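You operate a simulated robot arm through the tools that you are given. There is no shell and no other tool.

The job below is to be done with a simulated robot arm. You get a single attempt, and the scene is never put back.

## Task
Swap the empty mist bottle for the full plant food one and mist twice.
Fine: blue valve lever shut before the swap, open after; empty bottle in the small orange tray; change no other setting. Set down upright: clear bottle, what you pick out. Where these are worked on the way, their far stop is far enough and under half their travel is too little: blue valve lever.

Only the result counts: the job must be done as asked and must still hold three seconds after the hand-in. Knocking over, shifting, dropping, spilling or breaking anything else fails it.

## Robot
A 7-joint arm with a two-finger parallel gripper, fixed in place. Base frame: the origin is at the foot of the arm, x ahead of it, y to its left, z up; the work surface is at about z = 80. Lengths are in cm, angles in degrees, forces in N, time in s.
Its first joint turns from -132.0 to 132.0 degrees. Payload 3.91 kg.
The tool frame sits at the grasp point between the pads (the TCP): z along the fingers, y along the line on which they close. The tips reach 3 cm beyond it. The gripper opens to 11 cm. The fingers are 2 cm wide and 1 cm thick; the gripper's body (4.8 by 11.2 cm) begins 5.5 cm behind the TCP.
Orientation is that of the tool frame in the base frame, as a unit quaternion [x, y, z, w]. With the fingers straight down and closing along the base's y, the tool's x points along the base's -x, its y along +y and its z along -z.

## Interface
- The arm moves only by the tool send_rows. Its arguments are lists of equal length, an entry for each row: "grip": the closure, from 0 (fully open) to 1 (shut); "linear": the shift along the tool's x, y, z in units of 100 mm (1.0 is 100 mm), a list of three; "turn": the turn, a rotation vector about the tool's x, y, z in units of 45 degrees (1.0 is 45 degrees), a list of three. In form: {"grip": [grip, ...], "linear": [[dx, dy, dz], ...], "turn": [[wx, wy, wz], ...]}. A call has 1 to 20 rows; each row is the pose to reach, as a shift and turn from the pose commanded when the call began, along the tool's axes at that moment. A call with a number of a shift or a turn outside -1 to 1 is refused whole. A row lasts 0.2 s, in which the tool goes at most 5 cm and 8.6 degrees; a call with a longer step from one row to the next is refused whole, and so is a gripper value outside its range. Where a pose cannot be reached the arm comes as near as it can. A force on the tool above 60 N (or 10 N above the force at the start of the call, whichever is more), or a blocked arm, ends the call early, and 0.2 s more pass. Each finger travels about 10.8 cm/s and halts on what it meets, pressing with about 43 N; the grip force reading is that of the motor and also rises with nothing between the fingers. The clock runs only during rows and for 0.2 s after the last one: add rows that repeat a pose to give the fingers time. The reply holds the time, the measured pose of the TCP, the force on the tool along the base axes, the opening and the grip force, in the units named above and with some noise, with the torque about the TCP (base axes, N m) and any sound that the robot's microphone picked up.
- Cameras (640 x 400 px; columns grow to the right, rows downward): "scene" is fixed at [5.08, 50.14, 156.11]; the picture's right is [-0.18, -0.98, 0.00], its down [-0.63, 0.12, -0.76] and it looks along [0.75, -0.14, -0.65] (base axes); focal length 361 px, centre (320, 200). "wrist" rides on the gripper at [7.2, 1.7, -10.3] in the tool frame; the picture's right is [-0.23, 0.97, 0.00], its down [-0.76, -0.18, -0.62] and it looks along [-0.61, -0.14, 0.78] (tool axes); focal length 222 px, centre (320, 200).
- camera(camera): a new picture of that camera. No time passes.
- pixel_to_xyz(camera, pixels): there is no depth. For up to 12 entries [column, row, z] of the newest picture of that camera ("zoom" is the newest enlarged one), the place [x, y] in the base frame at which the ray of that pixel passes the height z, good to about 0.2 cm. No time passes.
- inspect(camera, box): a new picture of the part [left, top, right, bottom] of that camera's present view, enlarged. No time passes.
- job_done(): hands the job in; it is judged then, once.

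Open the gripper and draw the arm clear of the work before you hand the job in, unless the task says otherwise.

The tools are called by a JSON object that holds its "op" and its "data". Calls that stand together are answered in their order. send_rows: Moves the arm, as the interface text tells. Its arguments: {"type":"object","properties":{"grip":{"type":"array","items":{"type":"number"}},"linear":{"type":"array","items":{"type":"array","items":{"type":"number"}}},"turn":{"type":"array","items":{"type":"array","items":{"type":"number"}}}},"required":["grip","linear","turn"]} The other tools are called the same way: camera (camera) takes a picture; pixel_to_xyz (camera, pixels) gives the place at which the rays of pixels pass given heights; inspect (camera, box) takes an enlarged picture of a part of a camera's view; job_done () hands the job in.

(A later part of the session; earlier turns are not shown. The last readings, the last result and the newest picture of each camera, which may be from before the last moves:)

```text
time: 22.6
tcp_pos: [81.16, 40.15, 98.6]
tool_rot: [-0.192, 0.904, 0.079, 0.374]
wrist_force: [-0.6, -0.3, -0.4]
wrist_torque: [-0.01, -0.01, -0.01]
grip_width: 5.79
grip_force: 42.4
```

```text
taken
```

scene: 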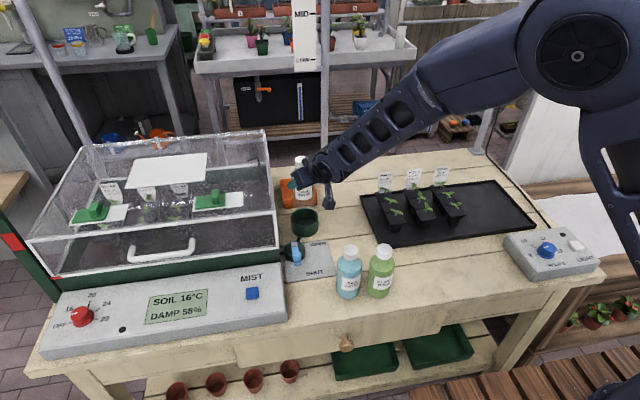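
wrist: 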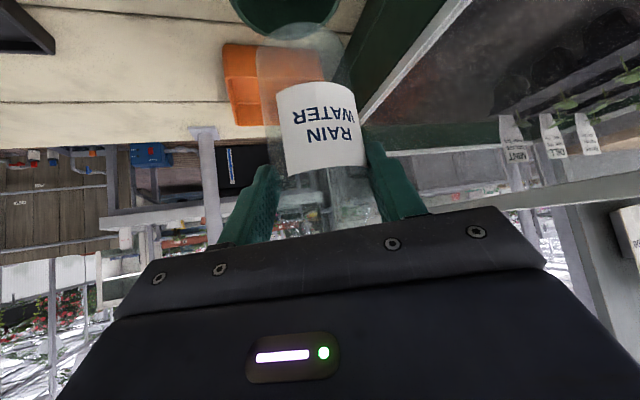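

The bottle is out of the cup and upright with about 8 cm of clearance. I'll carry it in +x toward the orange tray, first 10 cm.

{"op": "send_rows", "data": {"grip": [0.6, 0.6, 0.6, 0.6, 0.6, 0.6], "linear": [[-0.1, -0.063, 0.101], [-0.24, -0.152, 0.242], [-0.39, -0.246, 0.39], [-0.53, -0.336, 0.533], [-0.644, -0.407, 0.647], [-0.644, -0.407, 0.647]], "turn": [[0, 0, 0], [0, 0, 0], [0, 0, 0], [0, 0, 0], [0, 0, 0], [0, 0, 0]]}}

{"op": "camera", "data": {"camera": "wrist"}}

{"op": "camera", "data": {"camera": "scene"}}

```text
time: 24.0
tcp_pos: [91.14, 40.03, 98.49]
tool_rot: [-0.192, 0.904, 0.08, 0.374]
wrist_force: [-0.7, -0.8, -1.4]
wrist_torque: [0.0, 0.02, -0.01]
grip_width: 5.79
grip_force: 42.9
```

```text
taken
```

wrist: 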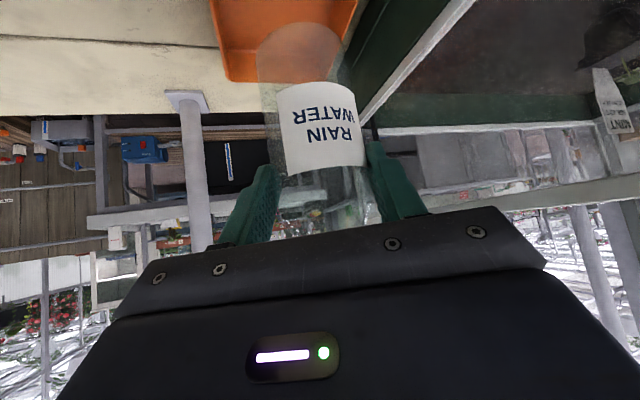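

```text
taken
```

scene: 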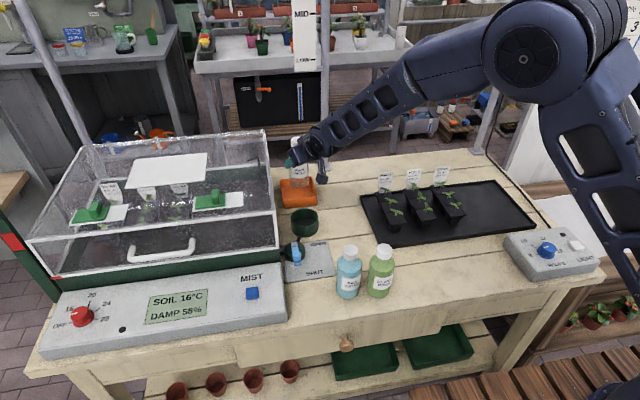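

The bottle is now near the tray at TCP x=91. I'll inspect the tray and the empty cup in the scene for exact positions.

{"op": "inspect", "data": {"camera": "scene", "box": [264, 130, 344, 210]}}

{"op": "inspect", "data": {"camera": "scene", "box": [264, 200, 344, 260]}}

{"op": "pixel_to_xyz", "data": {"camera": "scene", "pixels": [[283, 208, 80], [317, 204, 80], [322, 168, 80]]}}

```text
5.00 times, centred on (304, 170) of scene
```

zoom: 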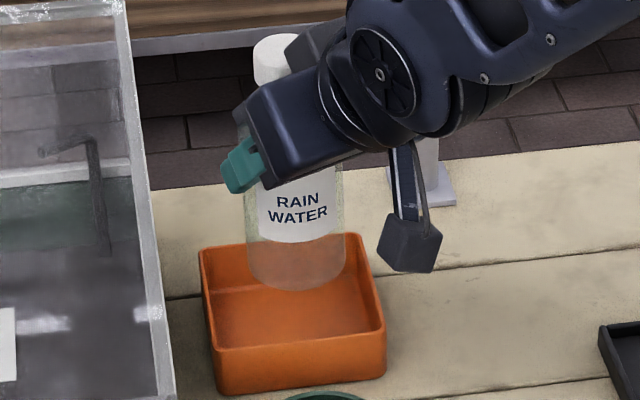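

```text
6.67 times, centred on (304, 230) of scene
```

zoom: 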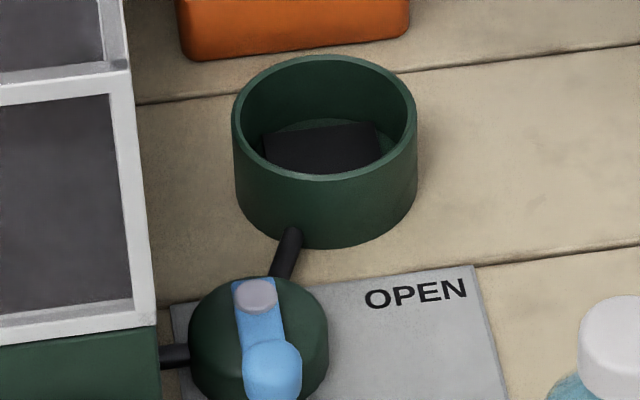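

```text
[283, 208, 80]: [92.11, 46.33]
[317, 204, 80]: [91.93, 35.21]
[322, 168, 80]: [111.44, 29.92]
```

I'll convert the tray rim corners and cup rim centre using the fresh zoom readings.

{"op": "pixel_to_xyz", "data": {"camera": "scene", "pixels": [[280, 180.4, 83.5], [312.4, 177.4, 83.5], [317, 195, 83.5], [283, 199.6, 83.5], [304.6, 217.7, 84], [304.6, 217.7, 85], [290.8, 219, 84], [318.5, 217, 84], [304.7, 237.2, 80]]}}

{"op": "pixel_to_xyz", "data": {"camera": "wrist", "pixels": [[227, 80, 83.5], [318, 77, 83.5], [227, 80, 83], [210, 0, 83.5], [357, 0, 83.5]]}}

```text
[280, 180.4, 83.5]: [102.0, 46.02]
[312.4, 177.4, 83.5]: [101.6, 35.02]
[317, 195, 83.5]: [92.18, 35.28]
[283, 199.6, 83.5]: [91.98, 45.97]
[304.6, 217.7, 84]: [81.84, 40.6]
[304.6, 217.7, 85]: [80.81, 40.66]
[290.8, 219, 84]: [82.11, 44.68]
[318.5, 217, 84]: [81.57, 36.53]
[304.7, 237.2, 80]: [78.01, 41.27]
```

```text
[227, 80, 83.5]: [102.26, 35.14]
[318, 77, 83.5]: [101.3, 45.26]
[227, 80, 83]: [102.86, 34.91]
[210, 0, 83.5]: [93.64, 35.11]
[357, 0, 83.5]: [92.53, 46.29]
```

The tray centre is about (97, 40.6) and the cup centre about (81.95, 40.6). I'll estimate the held bottle's axis from its lower edge at (299.4,188).

{"op": "pixel_to_xyz", "data": {"camera": "scene", "pixels": [[299.4, 188, 88.5], [299.4, 188, 89], [299.4, 188, 89.5], [294.5, 139, 104], [294.5, 139, 105], [289, 183, 89], [309, 181, 89]]}}

{"op": "inspect", "data": {"camera": "wrist", "box": [200, 0, 420, 150]}}

```text
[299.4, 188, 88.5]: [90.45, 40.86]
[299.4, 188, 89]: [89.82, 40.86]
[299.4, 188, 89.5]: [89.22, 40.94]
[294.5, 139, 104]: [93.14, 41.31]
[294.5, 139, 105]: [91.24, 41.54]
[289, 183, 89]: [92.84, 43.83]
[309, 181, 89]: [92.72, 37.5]
```

```text
2.67 times, centred on (310, 75) of wrist
```

zoom: 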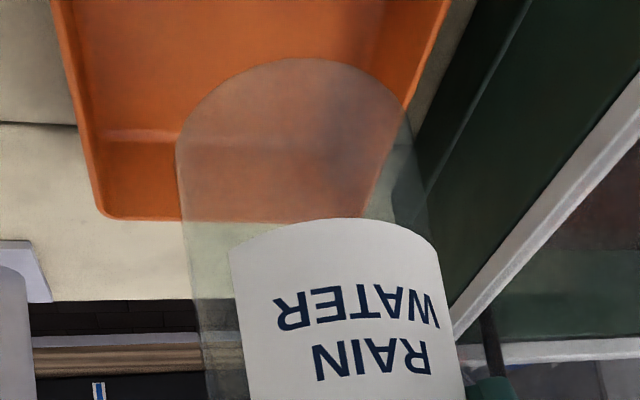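

The bottle axis sits about (1.2, 0.45) ahead of the TCP. I'll move the last 4.7 cm so the bottle axis comes over the tray centre (97, 40.6).

{"op": "send_rows", "data": {"grip": [0.6, 0.6, 0.6, 0.6], "linear": [[-0.1, -0.06, 0.1], [-0.2, -0.12, 0.2], [-0.305, -0.182, 0.307], [-0.305, -0.182, 0.307]], "turn": [[0, 0, 0], [0, 0, 0], [0, 0, 0], [0, 0, 0]]}}

{"op": "camera", "data": {"camera": "wrist"}}

{"op": "inspect", "data": {"camera": "scene", "box": [264, 130, 344, 210]}}

```text
time: 25.0
tcp_pos: [95.71, 40.32, 98.63]
tool_rot: [-0.193, 0.903, 0.08, 0.375]
wrist_force: [-0.6, -0.3, -0.1]
wrist_torque: [0.03, 0.01, -0.01]
grip_width: 5.79
grip_force: 43.3
```

```text
taken
```

wrist: 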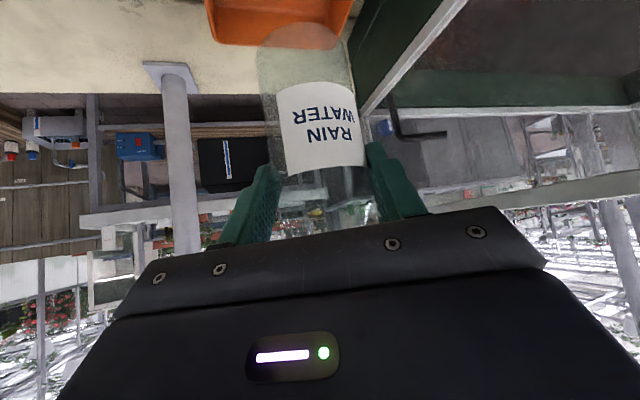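

```text
5.00 times, centred on (304, 170) of scene
```

zoom: 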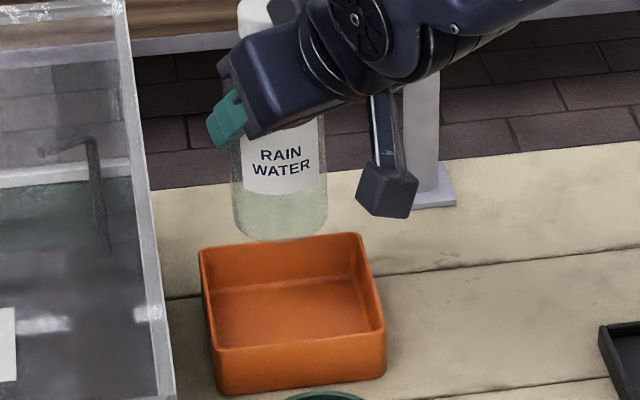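

I'll verify the bottle's bottom position over the tray from the scene before lowering.

{"op": "pixel_to_xyz", "data": {"camera": "scene", "pixels": [[296.6, 177.6, 88.5], [296.6, 177.6, 89], [296.6, 177.6, 89.5], [286.2, 172, 89], [305.5, 170, 89]]}}

{"op": "pixel_to_xyz", "data": {"camera": "wrist", "pixels": [[302, 24, 88.5], [302, 24, 89], [302, 24, 89.5], [220, 42, 83.5], [327, 49, 83.5]]}}

```text
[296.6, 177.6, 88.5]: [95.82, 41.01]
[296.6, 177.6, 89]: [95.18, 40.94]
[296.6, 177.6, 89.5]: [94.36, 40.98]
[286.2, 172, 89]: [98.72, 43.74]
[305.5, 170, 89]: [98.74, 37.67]
```

```text
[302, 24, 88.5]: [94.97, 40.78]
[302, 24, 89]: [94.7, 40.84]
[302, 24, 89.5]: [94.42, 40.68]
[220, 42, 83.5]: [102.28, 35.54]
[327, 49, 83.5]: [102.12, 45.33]
```

The axis is at about (97.6, 40.8), a touch far, so I'll pull back 0.4 cm and lower 7 cm.

{"op": "send_rows", "data": {"grip": [0.6, 0.6, 0.6, 0.6, 0.6, 0.6], "linear": [[0.029, 0.007, -0.029], [0.129, 0.007, 0.071], [0.279, 0.007, 0.221], [0.429, 0.007, 0.371], [0.524, 0.007, 0.466], [0.524, 0.007, 0.466]], "turn": [[0, 0, 0], [0, 0, 0], [0, 0, 0], [0, 0, 0], [0, 0, 0], [0, 0, 0]]}}

{"op": "camera", "data": {"camera": "wrist"}}

{"op": "inspect", "data": {"camera": "scene", "box": [264, 130, 344, 210]}}

```text
time: 26.4
tcp_pos: [95.3, 40.27, 91.51]
tool_rot: [-0.192, 0.904, 0.079, 0.374]
wrist_force: [0.5, -1.2, -0.3]
wrist_torque: [-0.04, 0.0, 0.01]
grip_width: 5.78
grip_force: 43.0
```

```text
taken
```

wrist: 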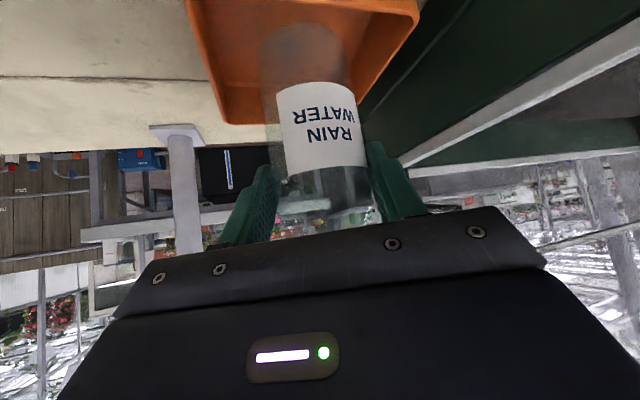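

```text
5.00 times, centred on (304, 170) of scene
```

zoom: 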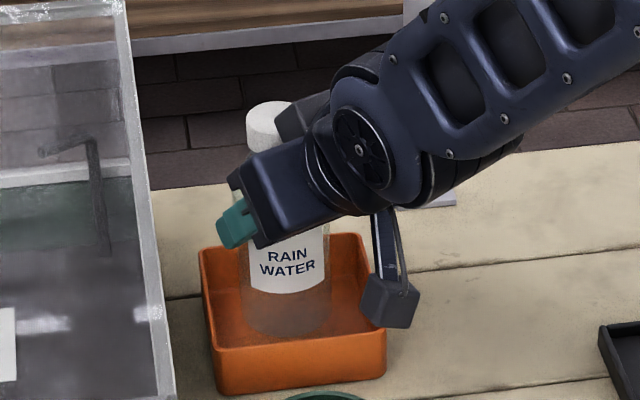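

The bottle is inside the tray and close to its floor with no contact yet. I'll lower another 0.7 cm and read the force.

{"op": "send_rows", "data": {"grip": [0.6, 0.6, 0.6, 0.6], "linear": [[0.018, 0, 0.018], [0.035, 0, 0.035], [0.05, 0, 0.05], [0.05, 0, 0.05]], "turn": [[0, 0, 0], [0, 0, 0], [0, 0, 0], [0, 0, 0]]}}

```text
time: 27.4
tcp_pos: [95.32, 40.23, 90.78]
tool_rot: [-0.192, 0.904, 0.079, 0.374]
wrist_force: [-0.5, 0.3, -0.5]
wrist_torque: [0.01, -0.01, 0.0]
grip_width: 5.77
grip_force: 42.9
```

No contact yet at z=90.8. I'll lower another 0.4 cm in fine steps.

{"op": "send_rows", "data": {"grip": [0.6, 0.6, 0.6, 0.6], "linear": [[0.01, 0, 0.01], [0.02, 0, 0.02], [0.028, 0, 0.028], [0.028, 0, 0.028]], "turn": [[0, 0, 0], [0, 0, 0], [0, 0, 0], [0, 0, 0]]}}

{"op": "inspect", "data": {"camera": "wrist", "box": [200, 0, 420, 150]}}

{"op": "inspect", "data": {"camera": "scene", "box": [264, 140, 344, 210]}}

```text
time: 28.4
tcp_pos: [95.33, 40.18, 90.29]
tool_rot: [-0.191, 0.904, 0.08, 0.375]
wrist_force: [-1.3, 1.4, -0.1]
wrist_torque: [0.03, -0.02, 0.0]
grip_width: 5.79
grip_force: 43.4
```

```text
2.67 times, centred on (310, 75) of wrist
```

zoom: 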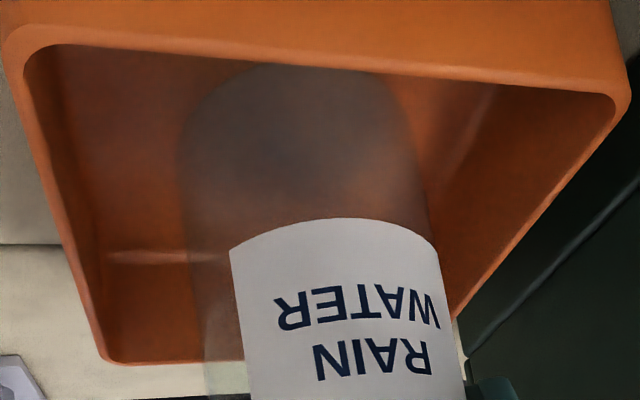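

```text
5.71 times, centred on (304, 175) of scene
```

zoom: 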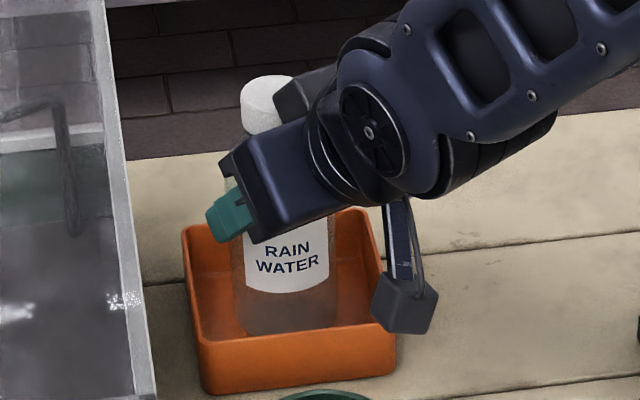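

Still no contact; the bottle's lower edge is visible at about (299,199). I'll lower another 0.5 cm.

{"op": "send_rows", "data": {"grip": [0.6, 0.6, 0.6, 0.6, 0.6], "linear": [[0.01, 0, 0.01], [0.02, 0, 0.02], [0.028, 0, 0.028], [0.035, 0, 0.035], [0.035, 0, 0.035]], "turn": [[0, 0, 0], [0, 0, 0], [0, 0, 0], [0, 0, 0], [0, 0, 0]]}}

{"op": "pixel_to_xyz", "data": {"camera": "scene", "pixels": [[298.8, 198.7, 80.5], [298.8, 198.7, 81], [298.8, 198.7, 81.5], [298.8, 198.7, 82]]}}

```text
time: 29.6
tcp_pos: [95.33, 40.3, 89.85]
tool_rot: [-0.192, 0.903, 0.08, 0.375]
wrist_force: [0.6, 0.0, 0.2]
wrist_torque: [-0.03, 0.0, 0.02]
grip_width: 5.77
grip_force: 43.0
```

```text
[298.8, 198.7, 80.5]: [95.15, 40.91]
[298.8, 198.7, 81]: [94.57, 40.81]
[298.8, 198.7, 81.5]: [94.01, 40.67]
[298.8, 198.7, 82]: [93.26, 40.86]
```

By this estimate the bottle base is at about z 80.8. I'll keep lowering in small steps until I feel the floor.

{"op": "send_rows", "data": {"grip": [0.6, 0.6, 0.6], "linear": [[0.007, 0, 0.007], [0.014, 0, 0.014], [0.014, 0, 0.014]], "turn": [[0, 0, 0], [0, 0, 0], [0, 0, 0]]}}

{"op": "inspect", "data": {"camera": "scene", "box": [264, 140, 344, 210]}}

```text
time: 30.4
tcp_pos: [95.36, 40.22, 89.85]
tool_rot: [-0.192, 0.904, 0.079, 0.374]
wrist_force: [0.6, -0.3, 0.6]
wrist_torque: [0.0, 0.03, -0.03]
grip_width: 5.76
grip_force: 42.5
```

```text
5.71 times, centred on (304, 175) of scene
```

zoom: 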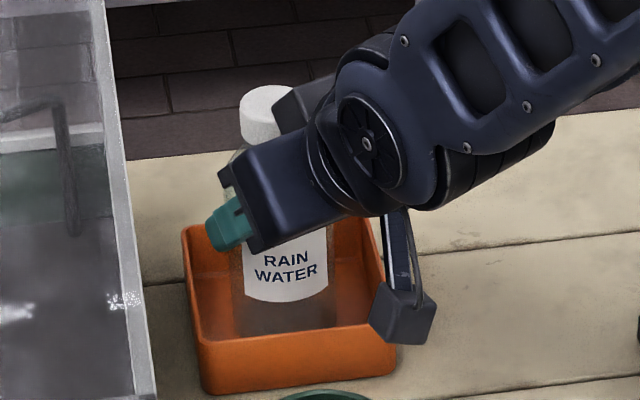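

Still no floor contact, so I'll lower another 0.3 cm.

{"op": "send_rows", "data": {"grip": [0.6, 0.6, 0.6, 0.6], "linear": [[0.007, 0, 0.007], [0.014, 0, 0.014], [0.021, 0, 0.021], [0.021, 0, 0.021]], "turn": [[0, 0, 0], [0, 0, 0], [0, 0, 0], [0, 0, 0]]}}

```text
time: 31.4
tcp_pos: [95.28, 40.21, 89.77]
tool_rot: [-0.19, 0.903, 0.079, 0.377]
wrist_force: [3.3, -2.2, 26.1]
wrist_torque: [0.04, -0.39, -0.03]
grip_width: 5.8
grip_force: 42.6
```

The floor is felt (26 N upward). I'll relax 0.25 cm upward to remove the preload, then open slowly to 8.5 cm.

{"op": "send_rows", "data": {"grip": [0.6, 0.6], "linear": [[-0.012, 0, -0.012], [-0.018, 0, -0.018]], "turn": [[0, 0, 0], [0, 0, 0]]}}

```text
time: 32.0
tcp_pos: [95.33, 40.26, 89.73]
tool_rot: [-0.193, 0.904, 0.08, 0.374]
wrist_force: [6.0, 0.2, 18.3]
wrist_torque: [0.31, -0.7, -0.11]
grip_width: 5.81
grip_force: 43.1
```

Some preload (18 N) remains, so I'll ease up another 0.12 cm before opening.

{"op": "send_rows", "data": {"grip": [0.6, 0.6], "linear": [[-0.008, 0, -0.008], [-0.008, 0, -0.008]], "turn": [[0, 0, 0], [0, 0, 0]]}}

{"op": "inspect", "data": {"camera": "wrist", "box": [200, 0, 440, 220]}}

```text
time: 32.6
tcp_pos: [95.22, 40.2, 89.7]
tool_rot: [-0.193, 0.904, 0.08, 0.374]
wrist_force: [-1.3, 0.5, 8.4]
wrist_torque: [0.31, 0.0, 0.03]
grip_width: 5.75
grip_force: 43.3
```

```text
1.82 times, centred on (320, 110) of wrist
```

zoom: 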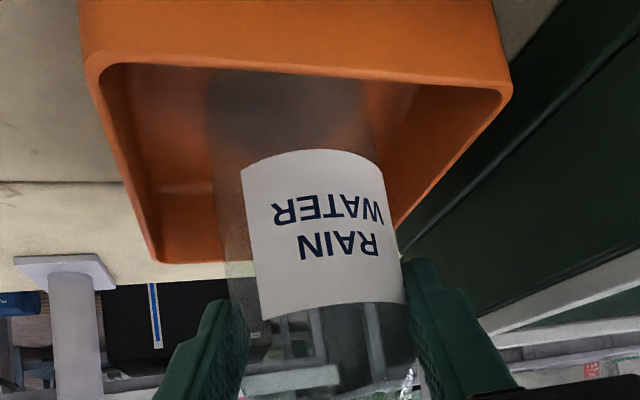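

Preload is only 8 N now. I'll open the fingers gradually to 8.5 cm.

{"op": "send_rows", "data": {"grip": [0.45, 0.4, 0.3, 0.23, 0.23], "linear": [[0, 0, 0], [0, 0, 0], [0, 0, 0], [0, 0, 0], [0, 0, 0]], "turn": [[0, 0, 0], [0, 0, 0], [0, 0, 0], [0, 0, 0], [0, 0, 0]]}}

{"op": "inspect", "data": {"camera": "wrist", "box": [200, 0, 440, 220]}}

{"op": "inspect", "data": {"camera": "scene", "box": [264, 140, 344, 210]}}

```text
time: 33.8
tcp_pos: [95.27, 40.27, 89.73]
tool_rot: [-0.192, 0.903, 0.08, 0.375]
wrist_force: [0.6, 0.0, -0.8]
wrist_torque: [0.02, -0.01, -0.01]
grip_width: 8.48
grip_force: 0.2
```

```text
1.82 times, centred on (320, 110) of wrist
```

zoom: 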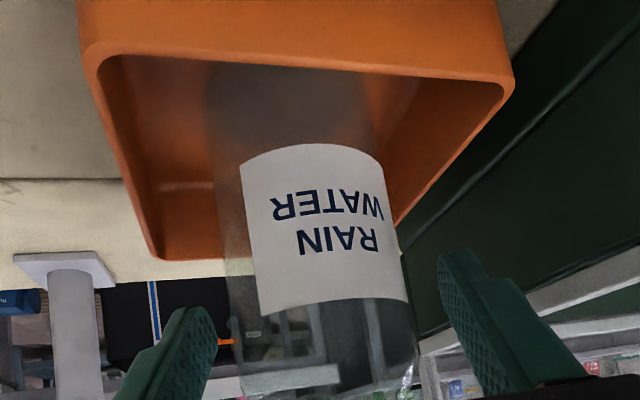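

```text
5.71 times, centred on (304, 175) of scene
```

zoom: 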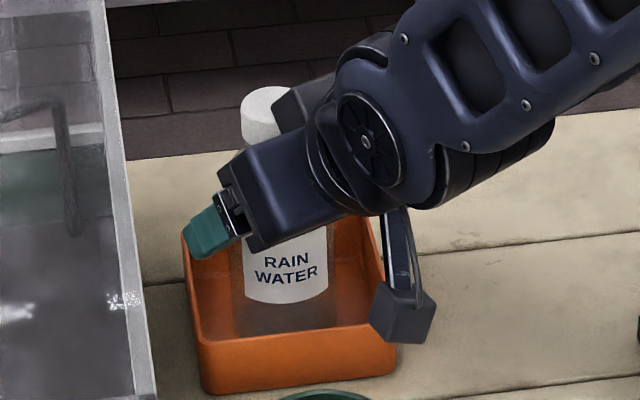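

The bottle stands free and upright in the tray, with gaps on both sides. I'll withdraw backwards along the tool axis.

{"op": "send_rows", "data": {"grip": [0.23, 0.23, 0.23, 0.23, 0.23, 0.23], "linear": [[0, 0, -0.15], [0, 0, -0.35], [0, 0, -0.55], [0, 0, -0.8], [0, 0, -1.0], [0, 0, -1.0]], "turn": [[0, 0, 0], [0, 0, 0], [0, 0, 0], [0, 0, 0], [0, 0, 0], [0, 0, 0]]}}

{"op": "camera", "data": {"camera": "wrist"}}

{"op": "camera", "data": {"camera": "scene"}}

```text
time: 35.2
tcp_pos: [88.86, 37.32, 96.75]
tool_rot: [-0.192, 0.903, 0.08, 0.375]
wrist_force: [-1.0, -0.1, -0.4]
wrist_torque: [0.0, -0.02, 0.0]
grip_width: 8.48
grip_force: 0.0
```

```text
taken
```

wrist: 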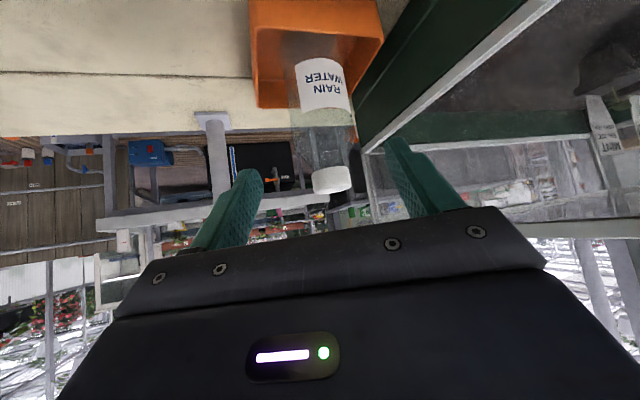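

```text
taken
```

scene: 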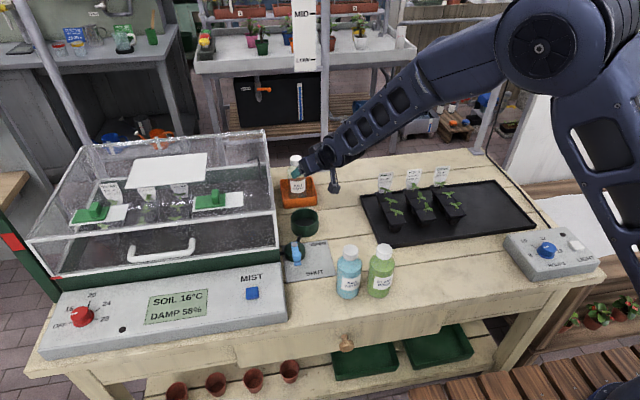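

The bottle stands in the tray at (298,172) upright. I'll retreat further and bring the tool back to vertical.

{"op": "send_rows", "data": {"grip": [0.23, 0.23, 0.23, 0.23, 0.23, 0.23, 0.23, 0.23, 0.23, 0.23, 0.23], "linear": [[0, 0, -0.25], [0, 0, -0.5], [0, 0, -0.75], [0, 0, -0.9], [-0.1, 0, -1.0], [-0.2, 0, -1.0], [-0.2, 0, -1.0], [-0.2, 0, -1.0], [-0.2, 0, -1.0], [-0.2, 0, -1.0], [-0.2, 0, -1.0]], "turn": [[0, 0, 0], [0, 0, 0], [0, 0, 0], [0, 0, 0], [0, 0.17, 0], [0, 0.34, 0], [0, 0.51, 0], [0, 0.68, 0], [0, 0.85, 0], [0, 1.0, 0], [0, 1.0, 0]]}}

{"op": "camera", "data": {"camera": "scene"}}

{"op": "camera", "data": {"camera": "wrist"}}

```text
time: 37.6
tcp_pos: [83.71, 35.08, 105.29]
tool_rot: [-0.208, 0.978, 0.0, -0.001]
wrist_force: [0.7, -0.5, 0.5]
wrist_torque: [0.0, -0.02, -0.02]
grip_width: 8.49
grip_force: 0.0
```

```text
taken
```

scene: 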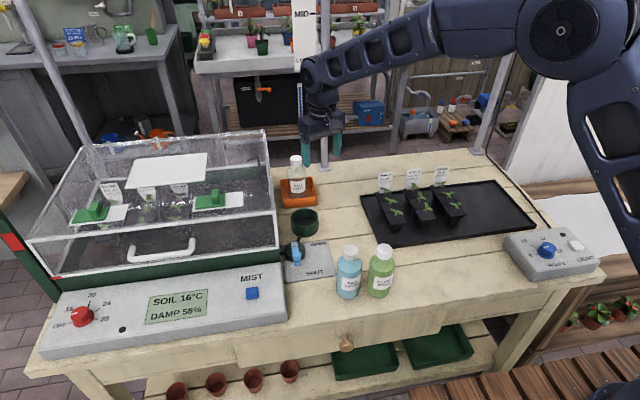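

```text
taken
```

wrist: 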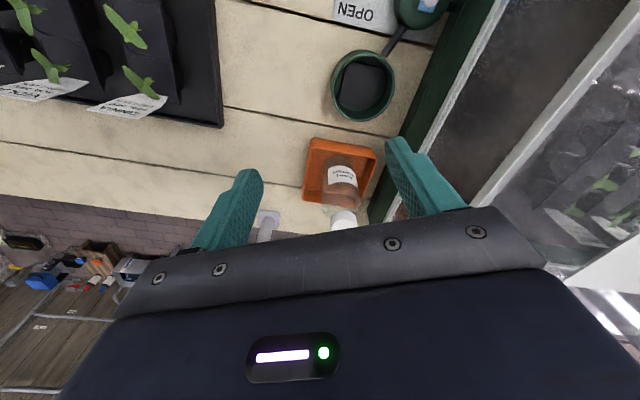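

Cup rim centre is at (363,86) in this view. I'll read it, then move back toward the plant food bottle while turning the tool so the fingers close along x.

{"op": "pixel_to_xyz", "data": {"camera": "wrist", "pixels": [[363, 86, 84], [363, 86, 85], [331, 86, 84], [395, 88, 84], [363, 118, 84], [366, 52, 84]]}}

{"op": "inspect", "data": {"camera": "wrist", "box": [310, 30, 430, 140]}}

{"op": "send_rows", "data": {"grip": [0.2, 0.15, 0.1, 0.1, 0.1, 0.1, 0.1], "linear": [[0.1, 0.01, -0.2], [0.25, 0.02, -0.4], [0.4, 0.03, -0.6], [0.55, 0.05, -0.67], [0.75, 0.07, -0.67], [0.95, 0.09, -0.67], [0.98, 0.09, -0.67]], "turn": [[0, 0, -0.15], [0, 0, -0.3], [0, 0, -0.45], [0, 0, -0.6], [0, 0, -0.75], [0, 0, -0.9], [0, 0, -1.0]]}}

```text
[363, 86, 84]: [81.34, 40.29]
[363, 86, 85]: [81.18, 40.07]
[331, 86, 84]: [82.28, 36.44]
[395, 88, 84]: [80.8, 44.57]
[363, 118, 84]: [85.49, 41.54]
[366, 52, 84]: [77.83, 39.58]
```

```text
3.64 times, centred on (370, 85) of wrist
```

zoom: 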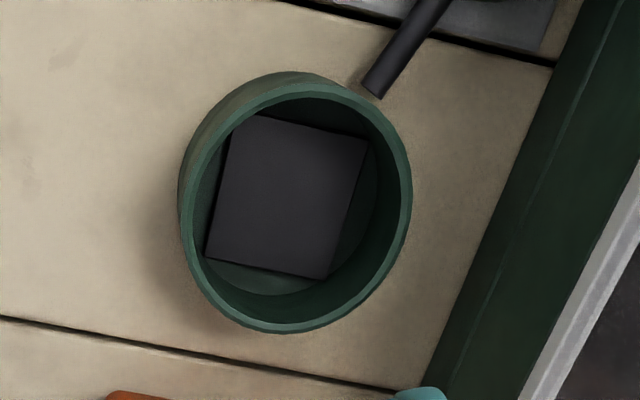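

```text
time: 39.2
tcp_pos: [74.47, 31.78, 111.91]
tool_rot: [-0.567, 0.823, 0.0, 0.0]
wrist_force: [0.5, -0.7, -0.5]
wrist_torque: [0.02, 0.01, -0.02]
grip_width: 9.92
grip_force: 0.1
```

Cup centre is about (81.5, 40.5). I'll continue toward the plant food bottle and finish turning to close along x.

{"op": "send_rows", "data": {"grip": [0.1, 0.1, 0.1, 0.1, 0.1, 0.1], "linear": [[0.1, 0.12, 0], [0.22, 0.27, 0], [0.34, 0.42, 0], [0.46, 0.57, 0], [0.58, 0.71, 0], [0.58, 0.71, 0]], "turn": [[0, 0, -0.1], [0, 0, -0.2], [0, 0, -0.3], [0, 0, -0.4], [0, 0, -0.467], [0, 0, -0.467]]}}

{"op": "camera", "data": {"camera": "wrist"}}

{"op": "inspect", "data": {"camera": "scene", "box": [320, 235, 416, 305]}}

```text
time: 40.6
tcp_pos: [65.7, 29.03, 111.95]
tool_rot: [0.707, -0.707, 0.0, 0.0]
wrist_force: [-0.7, -0.1, -0.6]
wrist_torque: [-0.02, 0.02, 0.01]
grip_width: 9.92
grip_force: 0.0
```

```text
taken
```

wrist: 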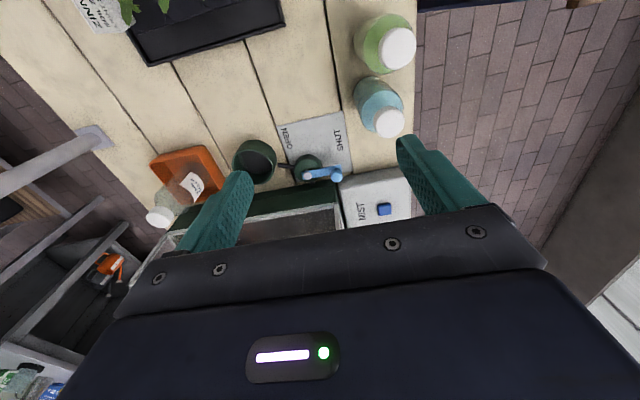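

```text
5.71 times, centred on (368, 270) of scene
```

zoom: 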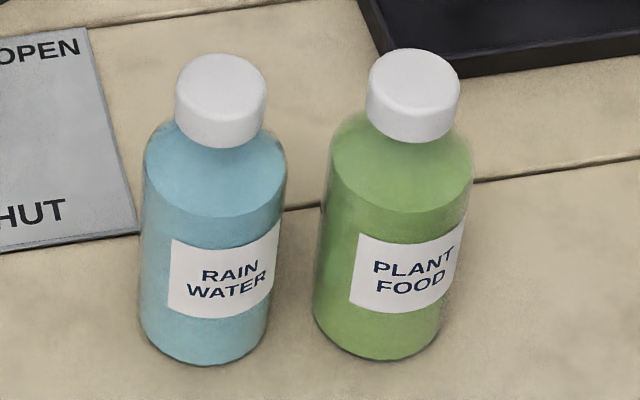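

I'll triangulate the green bottle from the cap at wrist (400,47) and its base front at scene (378.5,297.7).

{"op": "pixel_to_xyz", "data": {"camera": "wrist", "pixels": [[400, 47, 94], [400, 47, 95], [400, 47, 96], [390, 122, 95]]}}

{"op": "pixel_to_xyz", "data": {"camera": "scene", "pixels": [[378.5, 297.7, 80], [384.5, 249.5, 94], [384.5, 249.5, 95], [384.5, 249.5, 96], [350.5, 252, 95], [346.5, 298, 80]]}}

{"op": "inspect", "data": {"camera": "wrist", "box": [340, 0, 440, 150]}}

```text
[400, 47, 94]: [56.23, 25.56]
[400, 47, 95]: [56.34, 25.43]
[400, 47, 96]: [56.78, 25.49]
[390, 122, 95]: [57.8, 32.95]
```

```text
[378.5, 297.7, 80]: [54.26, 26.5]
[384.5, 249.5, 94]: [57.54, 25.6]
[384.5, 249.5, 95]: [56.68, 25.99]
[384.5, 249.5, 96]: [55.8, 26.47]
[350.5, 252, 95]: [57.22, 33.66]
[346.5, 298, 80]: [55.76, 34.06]
```

```text
2.67 times, centred on (390, 75) of wrist
```

zoom: 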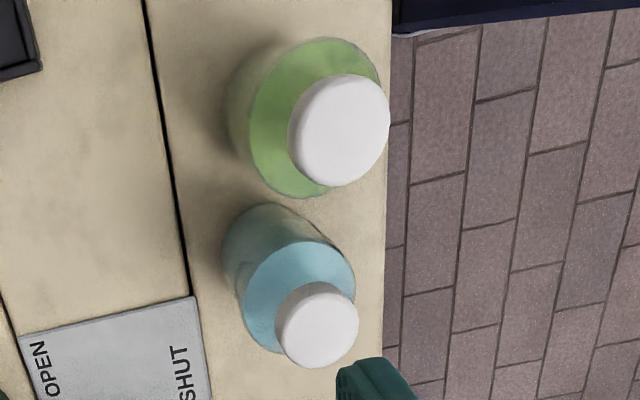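

Green bottle axis is near (56.5, 25.7) and the blue one near (57.5, 33.3). I'll hover over the green bottle.

{"op": "send_rows", "data": {"grip": [0.1, 0.1, 0.1, 0.1, 0.1], "linear": [[0.1, 0.25, 0], [0.2, 0.5, 0], [0.3, 0.75, 0], [0.333, 0.91, 0], [0.333, 0.91, 0]], "turn": [[0, 0, 0], [0, 0, 0], [0, 0, 0], [0, 0, 0], [0, 0, 0]]}}

{"op": "camera", "data": {"camera": "wrist"}}

{"op": "inspect", "data": {"camera": "wrist", "box": [240, 60, 420, 200]}}

```text
time: 41.8
tcp_pos: [56.77, 25.85, 111.8]
tool_rot: [-0.707, 0.707, 0.0, 0.0]
wrist_force: [-0.2, 0.4, -0.2]
wrist_torque: [0.0, -0.01, 0.02]
grip_width: 9.91
grip_force: 0.1
```

```text
taken
```

wrist: 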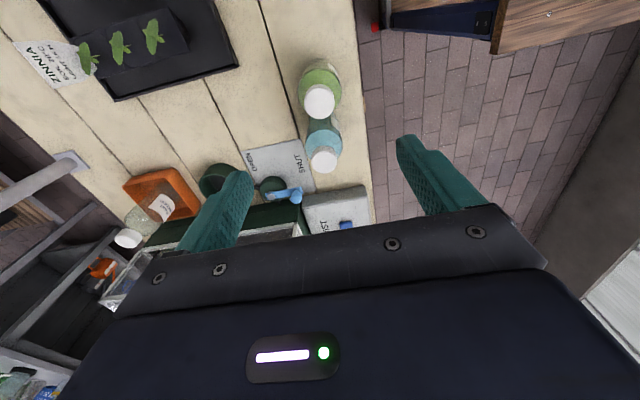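

```text
2.86 times, centred on (330, 130) of wrist
```

zoom: 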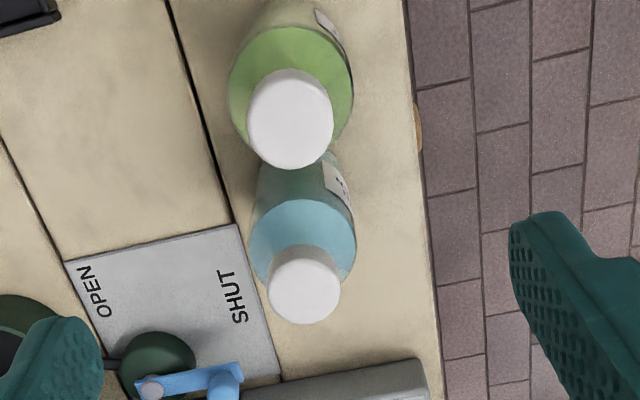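

The green cap is at (320,101), centred in the closing direction. I'll shift 0.4 cm toward -y and descend to TCP z≈101.5 for another check.

{"op": "send_rows", "data": {"grip": [0.1, 0.1, 0.15, 0.2, 0.2], "linear": [[0.04, 0, 0.25], [0.04, 0, 0.5], [0.04, 0, 0.75], [0.04, 0, 1.0], [0.04, 0, 1.0]], "turn": [[0, 0, 0], [0, 0, 0], [0, 0, 0], [0, 0, 0], [0, 0, 0]]}}

{"op": "camera", "data": {"camera": "wrist"}}

{"op": "inspect", "data": {"camera": "wrist", "box": [240, 60, 420, 200]}}

{"op": "inspect", "data": {"camera": "scene", "box": [320, 190, 440, 310]}}

```text
time: 43.0
tcp_pos: [56.53, 25.1, 101.92]
tool_rot: [0.707, -0.707, 0.0, 0.0]
wrist_force: [-0.2, -0.4, 0.0]
wrist_torque: [0.04, -0.01, 0.0]
grip_width: 8.78
grip_force: 0.0
```

```text
taken
```

wrist: 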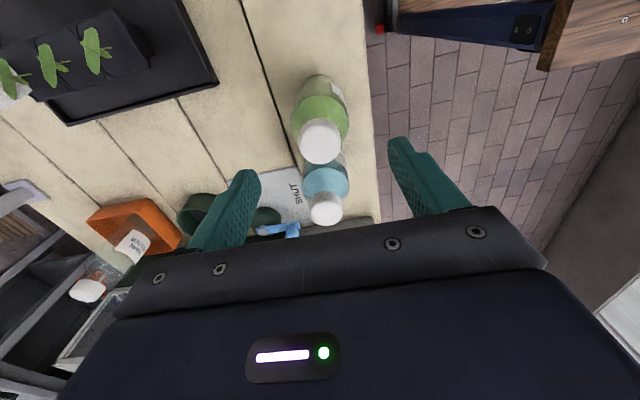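

```text
2.86 times, centred on (330, 130) of wrist
```

zoom: 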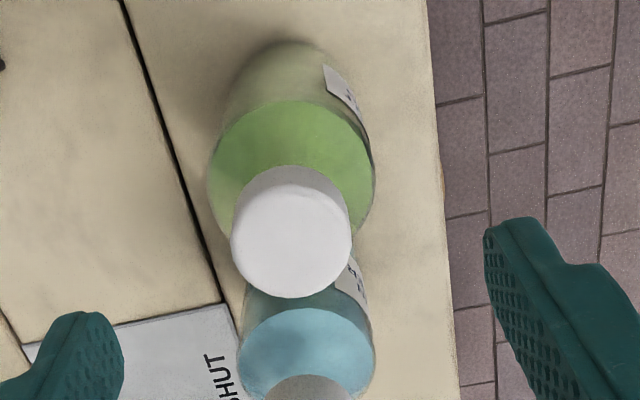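

```text
3.33 times, centred on (380, 250) of scene
```

zoom: 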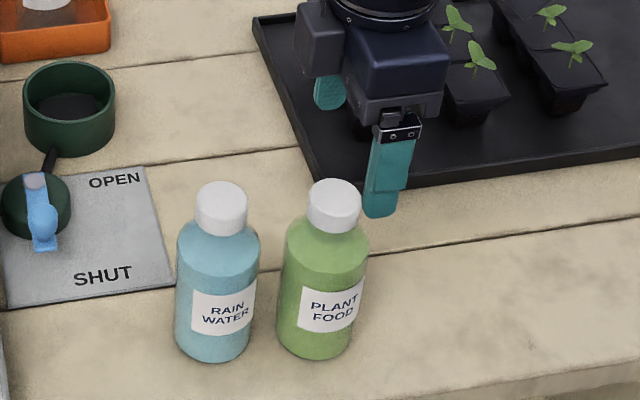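

The bottle is centred: cap at (320,142). I'll descend 8 cm around it first.

{"op": "send_rows", "data": {"grip": [0.2, 0.2, 0.2, 0.2, 0.2], "linear": [[0.015, 0, 0.2], [0.015, 0, 0.4], [0.015, 0, 0.6], [0.015, 0, 0.8], [0.015, 0, 0.8]], "turn": [[0, 0, 0], [0, 0, 0], [0, 0, 0], [0, 0, 0], [0, 0, 0]]}}

{"op": "camera", "data": {"camera": "wrist"}}

{"op": "inspect", "data": {"camera": "scene", "box": [320, 190, 440, 310]}}

```text
time: 44.2
tcp_pos: [56.36, 25.25, 93.8]
tool_rot: [0.708, -0.707, 0.0, 0.001]
wrist_force: [1.2, -0.6, 0.4]
wrist_torque: [0.01, -0.02, 0.0]
grip_width: 8.78
grip_force: 0.1
```

```text
taken
```

wrist: 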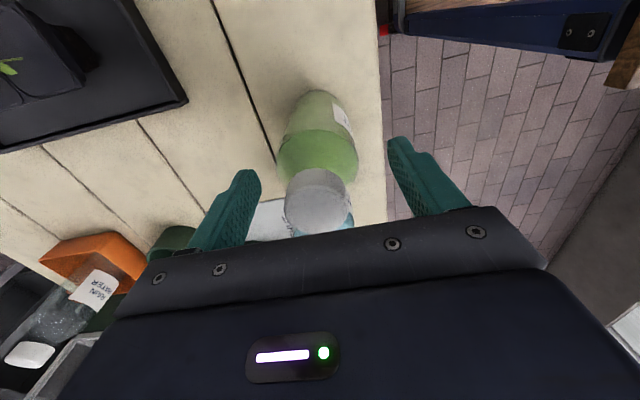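

```text
3.33 times, centred on (380, 250) of scene
```

zoom: 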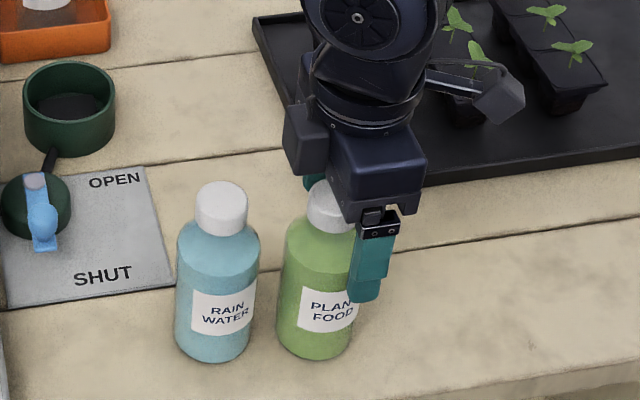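

Before the final descent I'll check the offset along y more carefully, using the bottle's base on the table in an enlarged wrist view.

{"op": "inspect", "data": {"camera": "wrist", "box": [240, 70, 400, 240]}}

{"op": "pixel_to_xyz", "data": {"camera": "wrist", "pixels": [[318, 91, 80], [318, 130, 90], [318, 130, 91], [318, 203, 95], [318, 203, 96]]}}

{"op": "inspect", "data": {"camera": "scene", "box": [350, 220, 420, 300]}}

```text
2.35 times, centred on (320, 155) of wrist
```

zoom: 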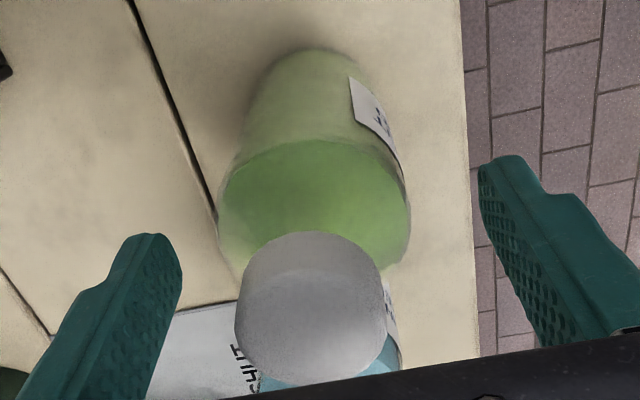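

```text
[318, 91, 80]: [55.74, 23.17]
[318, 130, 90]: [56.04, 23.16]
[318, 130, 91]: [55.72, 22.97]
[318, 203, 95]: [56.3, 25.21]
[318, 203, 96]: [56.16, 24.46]
```

```text
5.00 times, centred on (385, 260) of scene
```

zoom: 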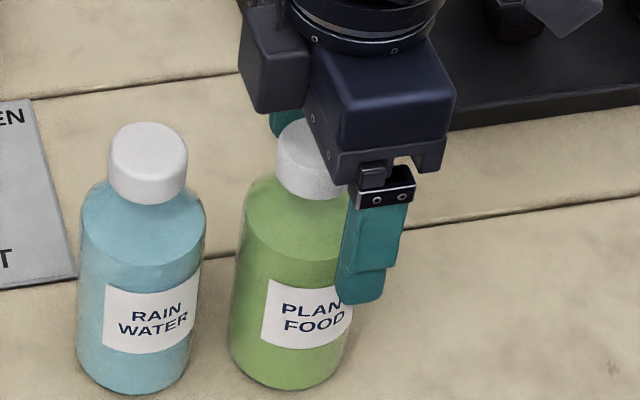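

Base edge at (316,90) on the table puts the bottle axis at y≈25.9, about 0.7 cm off the TCP. I'll shift +0.7 cm in y and descend 3.2 cm to TCP z≈90.6.

{"op": "send_rows", "data": {"grip": [0.2, 0.2, 0.2, 0.2, 0.2, 0.2], "linear": [[-0.04, 0, 0], [-0.07, 0, 0], [-0.07, 0, 0.12], [-0.07, 0, 0.24], [-0.07, 0, 0.32], [-0.07, 0, 0.32]], "turn": [[0, 0, 0], [0, 0, 0], [0, 0, 0], [0, 0, 0], [0, 0, 0], [0, 0, 0]]}}

{"op": "camera", "data": {"camera": "wrist"}}

{"op": "inspect", "data": {"camera": "scene", "box": [350, 220, 420, 300]}}

```text
time: 45.6
tcp_pos: [56.77, 25.77, 90.8]
tool_rot: [-0.707, 0.707, -0.001, 0.0]
wrist_force: [1.2, -0.1, -0.9]
wrist_torque: [0.0, -0.02, 0.0]
grip_width: 8.8
grip_force: 0.1
```

```text
taken
```

wrist: 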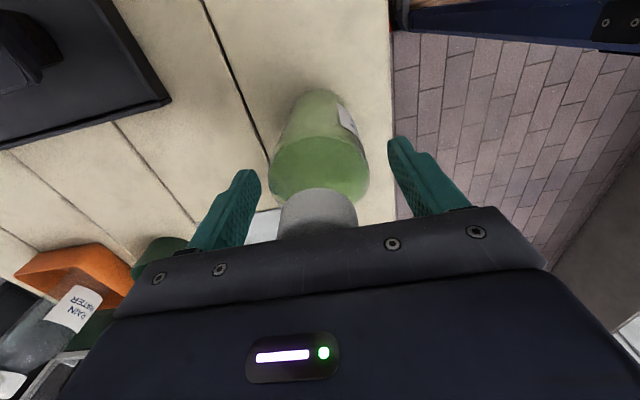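

```text
5.00 times, centred on (385, 260) of scene
```

zoom: 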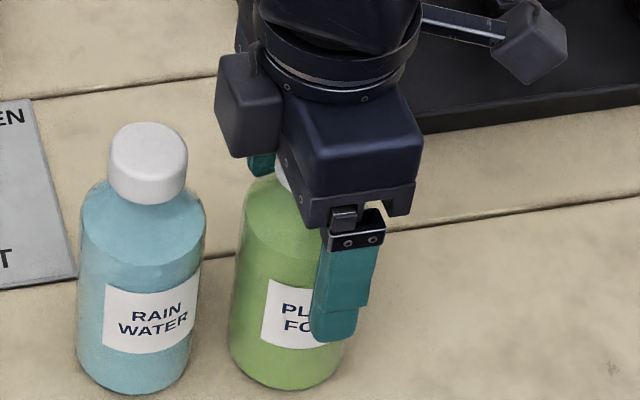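

I'll double-check the base edge now at about (318,90) in the wrist view for the y offset.

{"op": "inspect", "data": {"camera": "wrist", "box": [240, 70, 400, 240]}}

{"op": "pixel_to_xyz", "data": {"camera": "wrist", "pixels": [[318, 89, 80], [318, 90, 80], [318, 91, 80], [318, 92, 80]]}}

```text
2.35 times, centred on (320, 155) of wrist
```

zoom: 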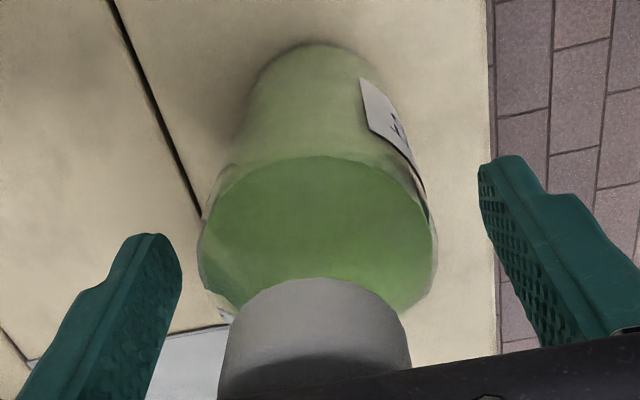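

```text
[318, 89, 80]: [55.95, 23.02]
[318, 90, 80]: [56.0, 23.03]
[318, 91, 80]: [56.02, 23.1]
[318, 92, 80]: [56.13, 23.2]
```

Base and cap both show the bottle centred between the fingers. I'll close on it.

{"op": "send_rows", "data": {"grip": [0.3, 0.4, 0.47, 0.55, 0.6, 0.6, 0.6], "linear": [[0, 0, 0], [0, 0, 0], [0, 0, 0], [0, 0, 0], [0, 0, 0], [0, 0, 0], [0, 0, 0]], "turn": [[0, 0, 0], [0, 0, 0], [0, 0, 0], [0, 0, 0], [0, 0, 0], [0, 0, 0], [0, 0, 0]]}}

{"op": "camera", "data": {"camera": "wrist"}}

```text
time: 47.2
tcp_pos: [56.76, 25.82, 90.87]
tool_rot: [0.707, -0.707, 0.0, 0.0]
wrist_force: [1.7, 1.2, 1.4]
wrist_torque: [0.01, -0.07, 0.0]
grip_width: 5.85
grip_force: 43.6
```

```text
taken
```

wrist: 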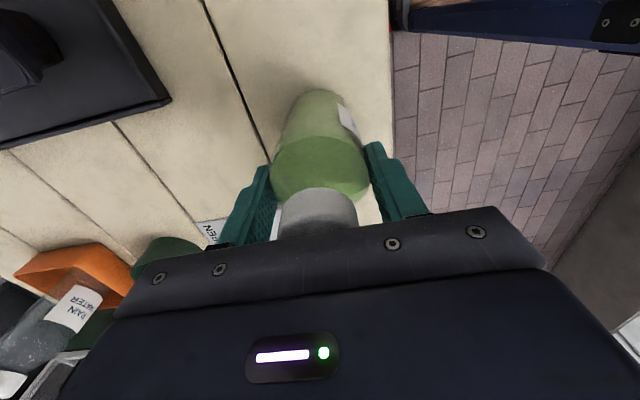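

The grip holds (5.85 cm, 43 N). I'll lift it straight up 10 cm.

{"op": "send_rows", "data": {"grip": [0.6, 0.6, 0.6, 0.6, 0.6, 0.6], "linear": [[0, 0, -0.1], [0, 0, -0.3], [0, 0, -0.5], [0, 0, -0.75], [0, 0, -1.0], [0, 0, -1.0]], "turn": [[0, 0, 0], [0, 0, 0], [0, 0, 0], [0, 0, 0], [0, 0, 0], [0, 0, 0]]}}

{"op": "camera", "data": {"camera": "scene"}}

```text
time: 48.6
tcp_pos: [56.84, 25.87, 100.92]
tool_rot: [-0.707, 0.707, -0.001, 0.0]
wrist_force: [-0.7, 0.4, -3.4]
wrist_torque: [-0.01, 0.0, 0.0]
grip_width: 5.87
grip_force: 42.6
```

```text
taken
```

scene: 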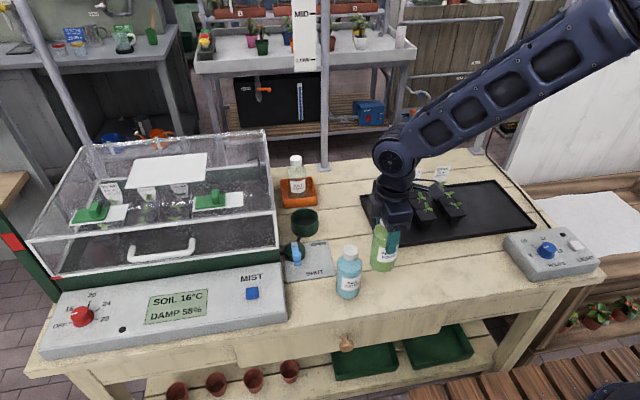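

The bottle is held and hangs straight. I'll move +x 10 cm first to keep clear of the blue bottle.

{"op": "send_rows", "data": {"grip": [0.6, 0.6, 0.6, 0.6, 0.6, 0.6], "linear": [[0, -0.15, 0], [0, -0.35, 0], [0, -0.55, 0], [0, -0.8, 0], [0, -1.0, 0], [0, -1.0, 0]], "turn": [[0, 0, 0], [0, 0, 0], [0, 0, 0], [0, 0, 0], [0, 0, 0], [0, 0, 0]]}}

{"op": "send_rows", "data": {"grip": [0.6, 0.6, 0.6, 0.6, 0.6, 0.6], "linear": [[-0.1, -0.1, 0], [-0.25, -0.25, 0], [-0.4, -0.4, 0], [-0.55, -0.55, 0], [-0.73, -0.735, 0], [-0.73, -0.735, 0]], "turn": [[0, 0, 0], [0, 0, 0], [0, 0, 0], [0, 0, 0], [0, 0, 0], [0, 0, 0]]}}

{"op": "camera", "data": {"camera": "scene"}}

{"op": "camera", "data": {"camera": "wrist"}}

```text
time: 50.0
tcp_pos: [66.55, 25.93, 100.93]
tool_rot: [0.707, -0.707, 0.0, 0.0]
wrist_force: [0.5, 0.2, -2.2]
wrist_torque: [0.03, 0.0, -0.02]
grip_width: 5.85
grip_force: 43.2
```

```text
time: 51.4
tcp_pos: [74.09, 32.96, 100.71]
tool_rot: [-0.706, 0.708, 0.0, 0.0]
wrist_force: [0.2, 0.4, -3.7]
wrist_torque: [0.01, 0.0, 0.03]
grip_width: 5.85
grip_force: 42.7
```

```text
taken
```

scene: 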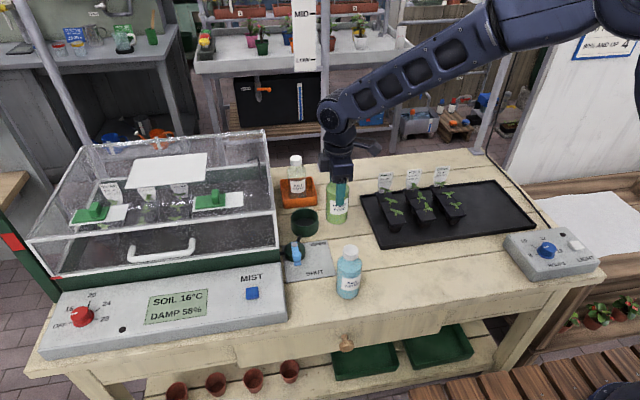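

```text
taken
```

wrist: 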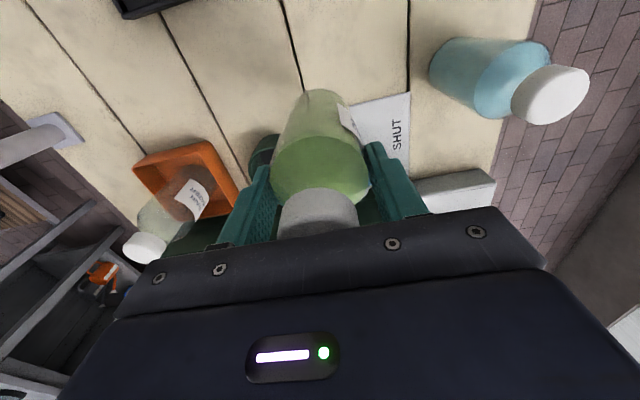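

Next is the remaining diagonal to above the cup at (81.5, 40.45).

{"op": "send_rows", "data": {"grip": [0.6, 0.6, 0.6, 0.6, 0.6, 0.6], "linear": [[-0.1, -0.1, 0], [-0.25, -0.25, 0], [-0.4, -0.4, 0], [-0.55, -0.55, 0], [-0.735, -0.735, 0], [-0.735, -0.735, 0]], "turn": [[0, 0, 0], [0, 0, 0], [0, 0, 0], [0, 0, 0], [0, 0, 0], [0, 0, 0]]}}

{"op": "camera", "data": {"camera": "wrist"}}

{"op": "inspect", "data": {"camera": "scene", "box": [260, 150, 360, 250]}}

```text
time: 52.8
tcp_pos: [81.27, 40.25, 100.71]
tool_rot: [-0.707, 0.708, -0.001, 0.0]
wrist_force: [0.0, 0.3, -3.0]
wrist_torque: [0.01, 0.02, 0.0]
grip_width: 5.87
grip_force: 43.1
```

```text
taken
```

wrist: 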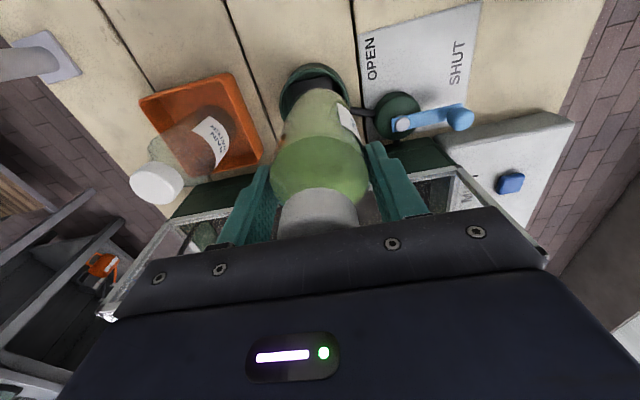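

```text
4.00 times, centred on (310, 200) of scene
```

zoom: 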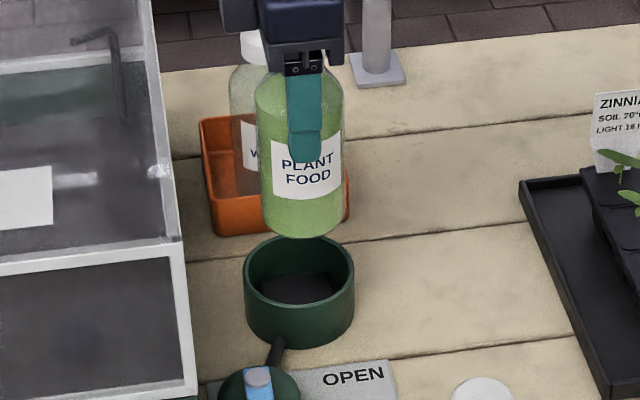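

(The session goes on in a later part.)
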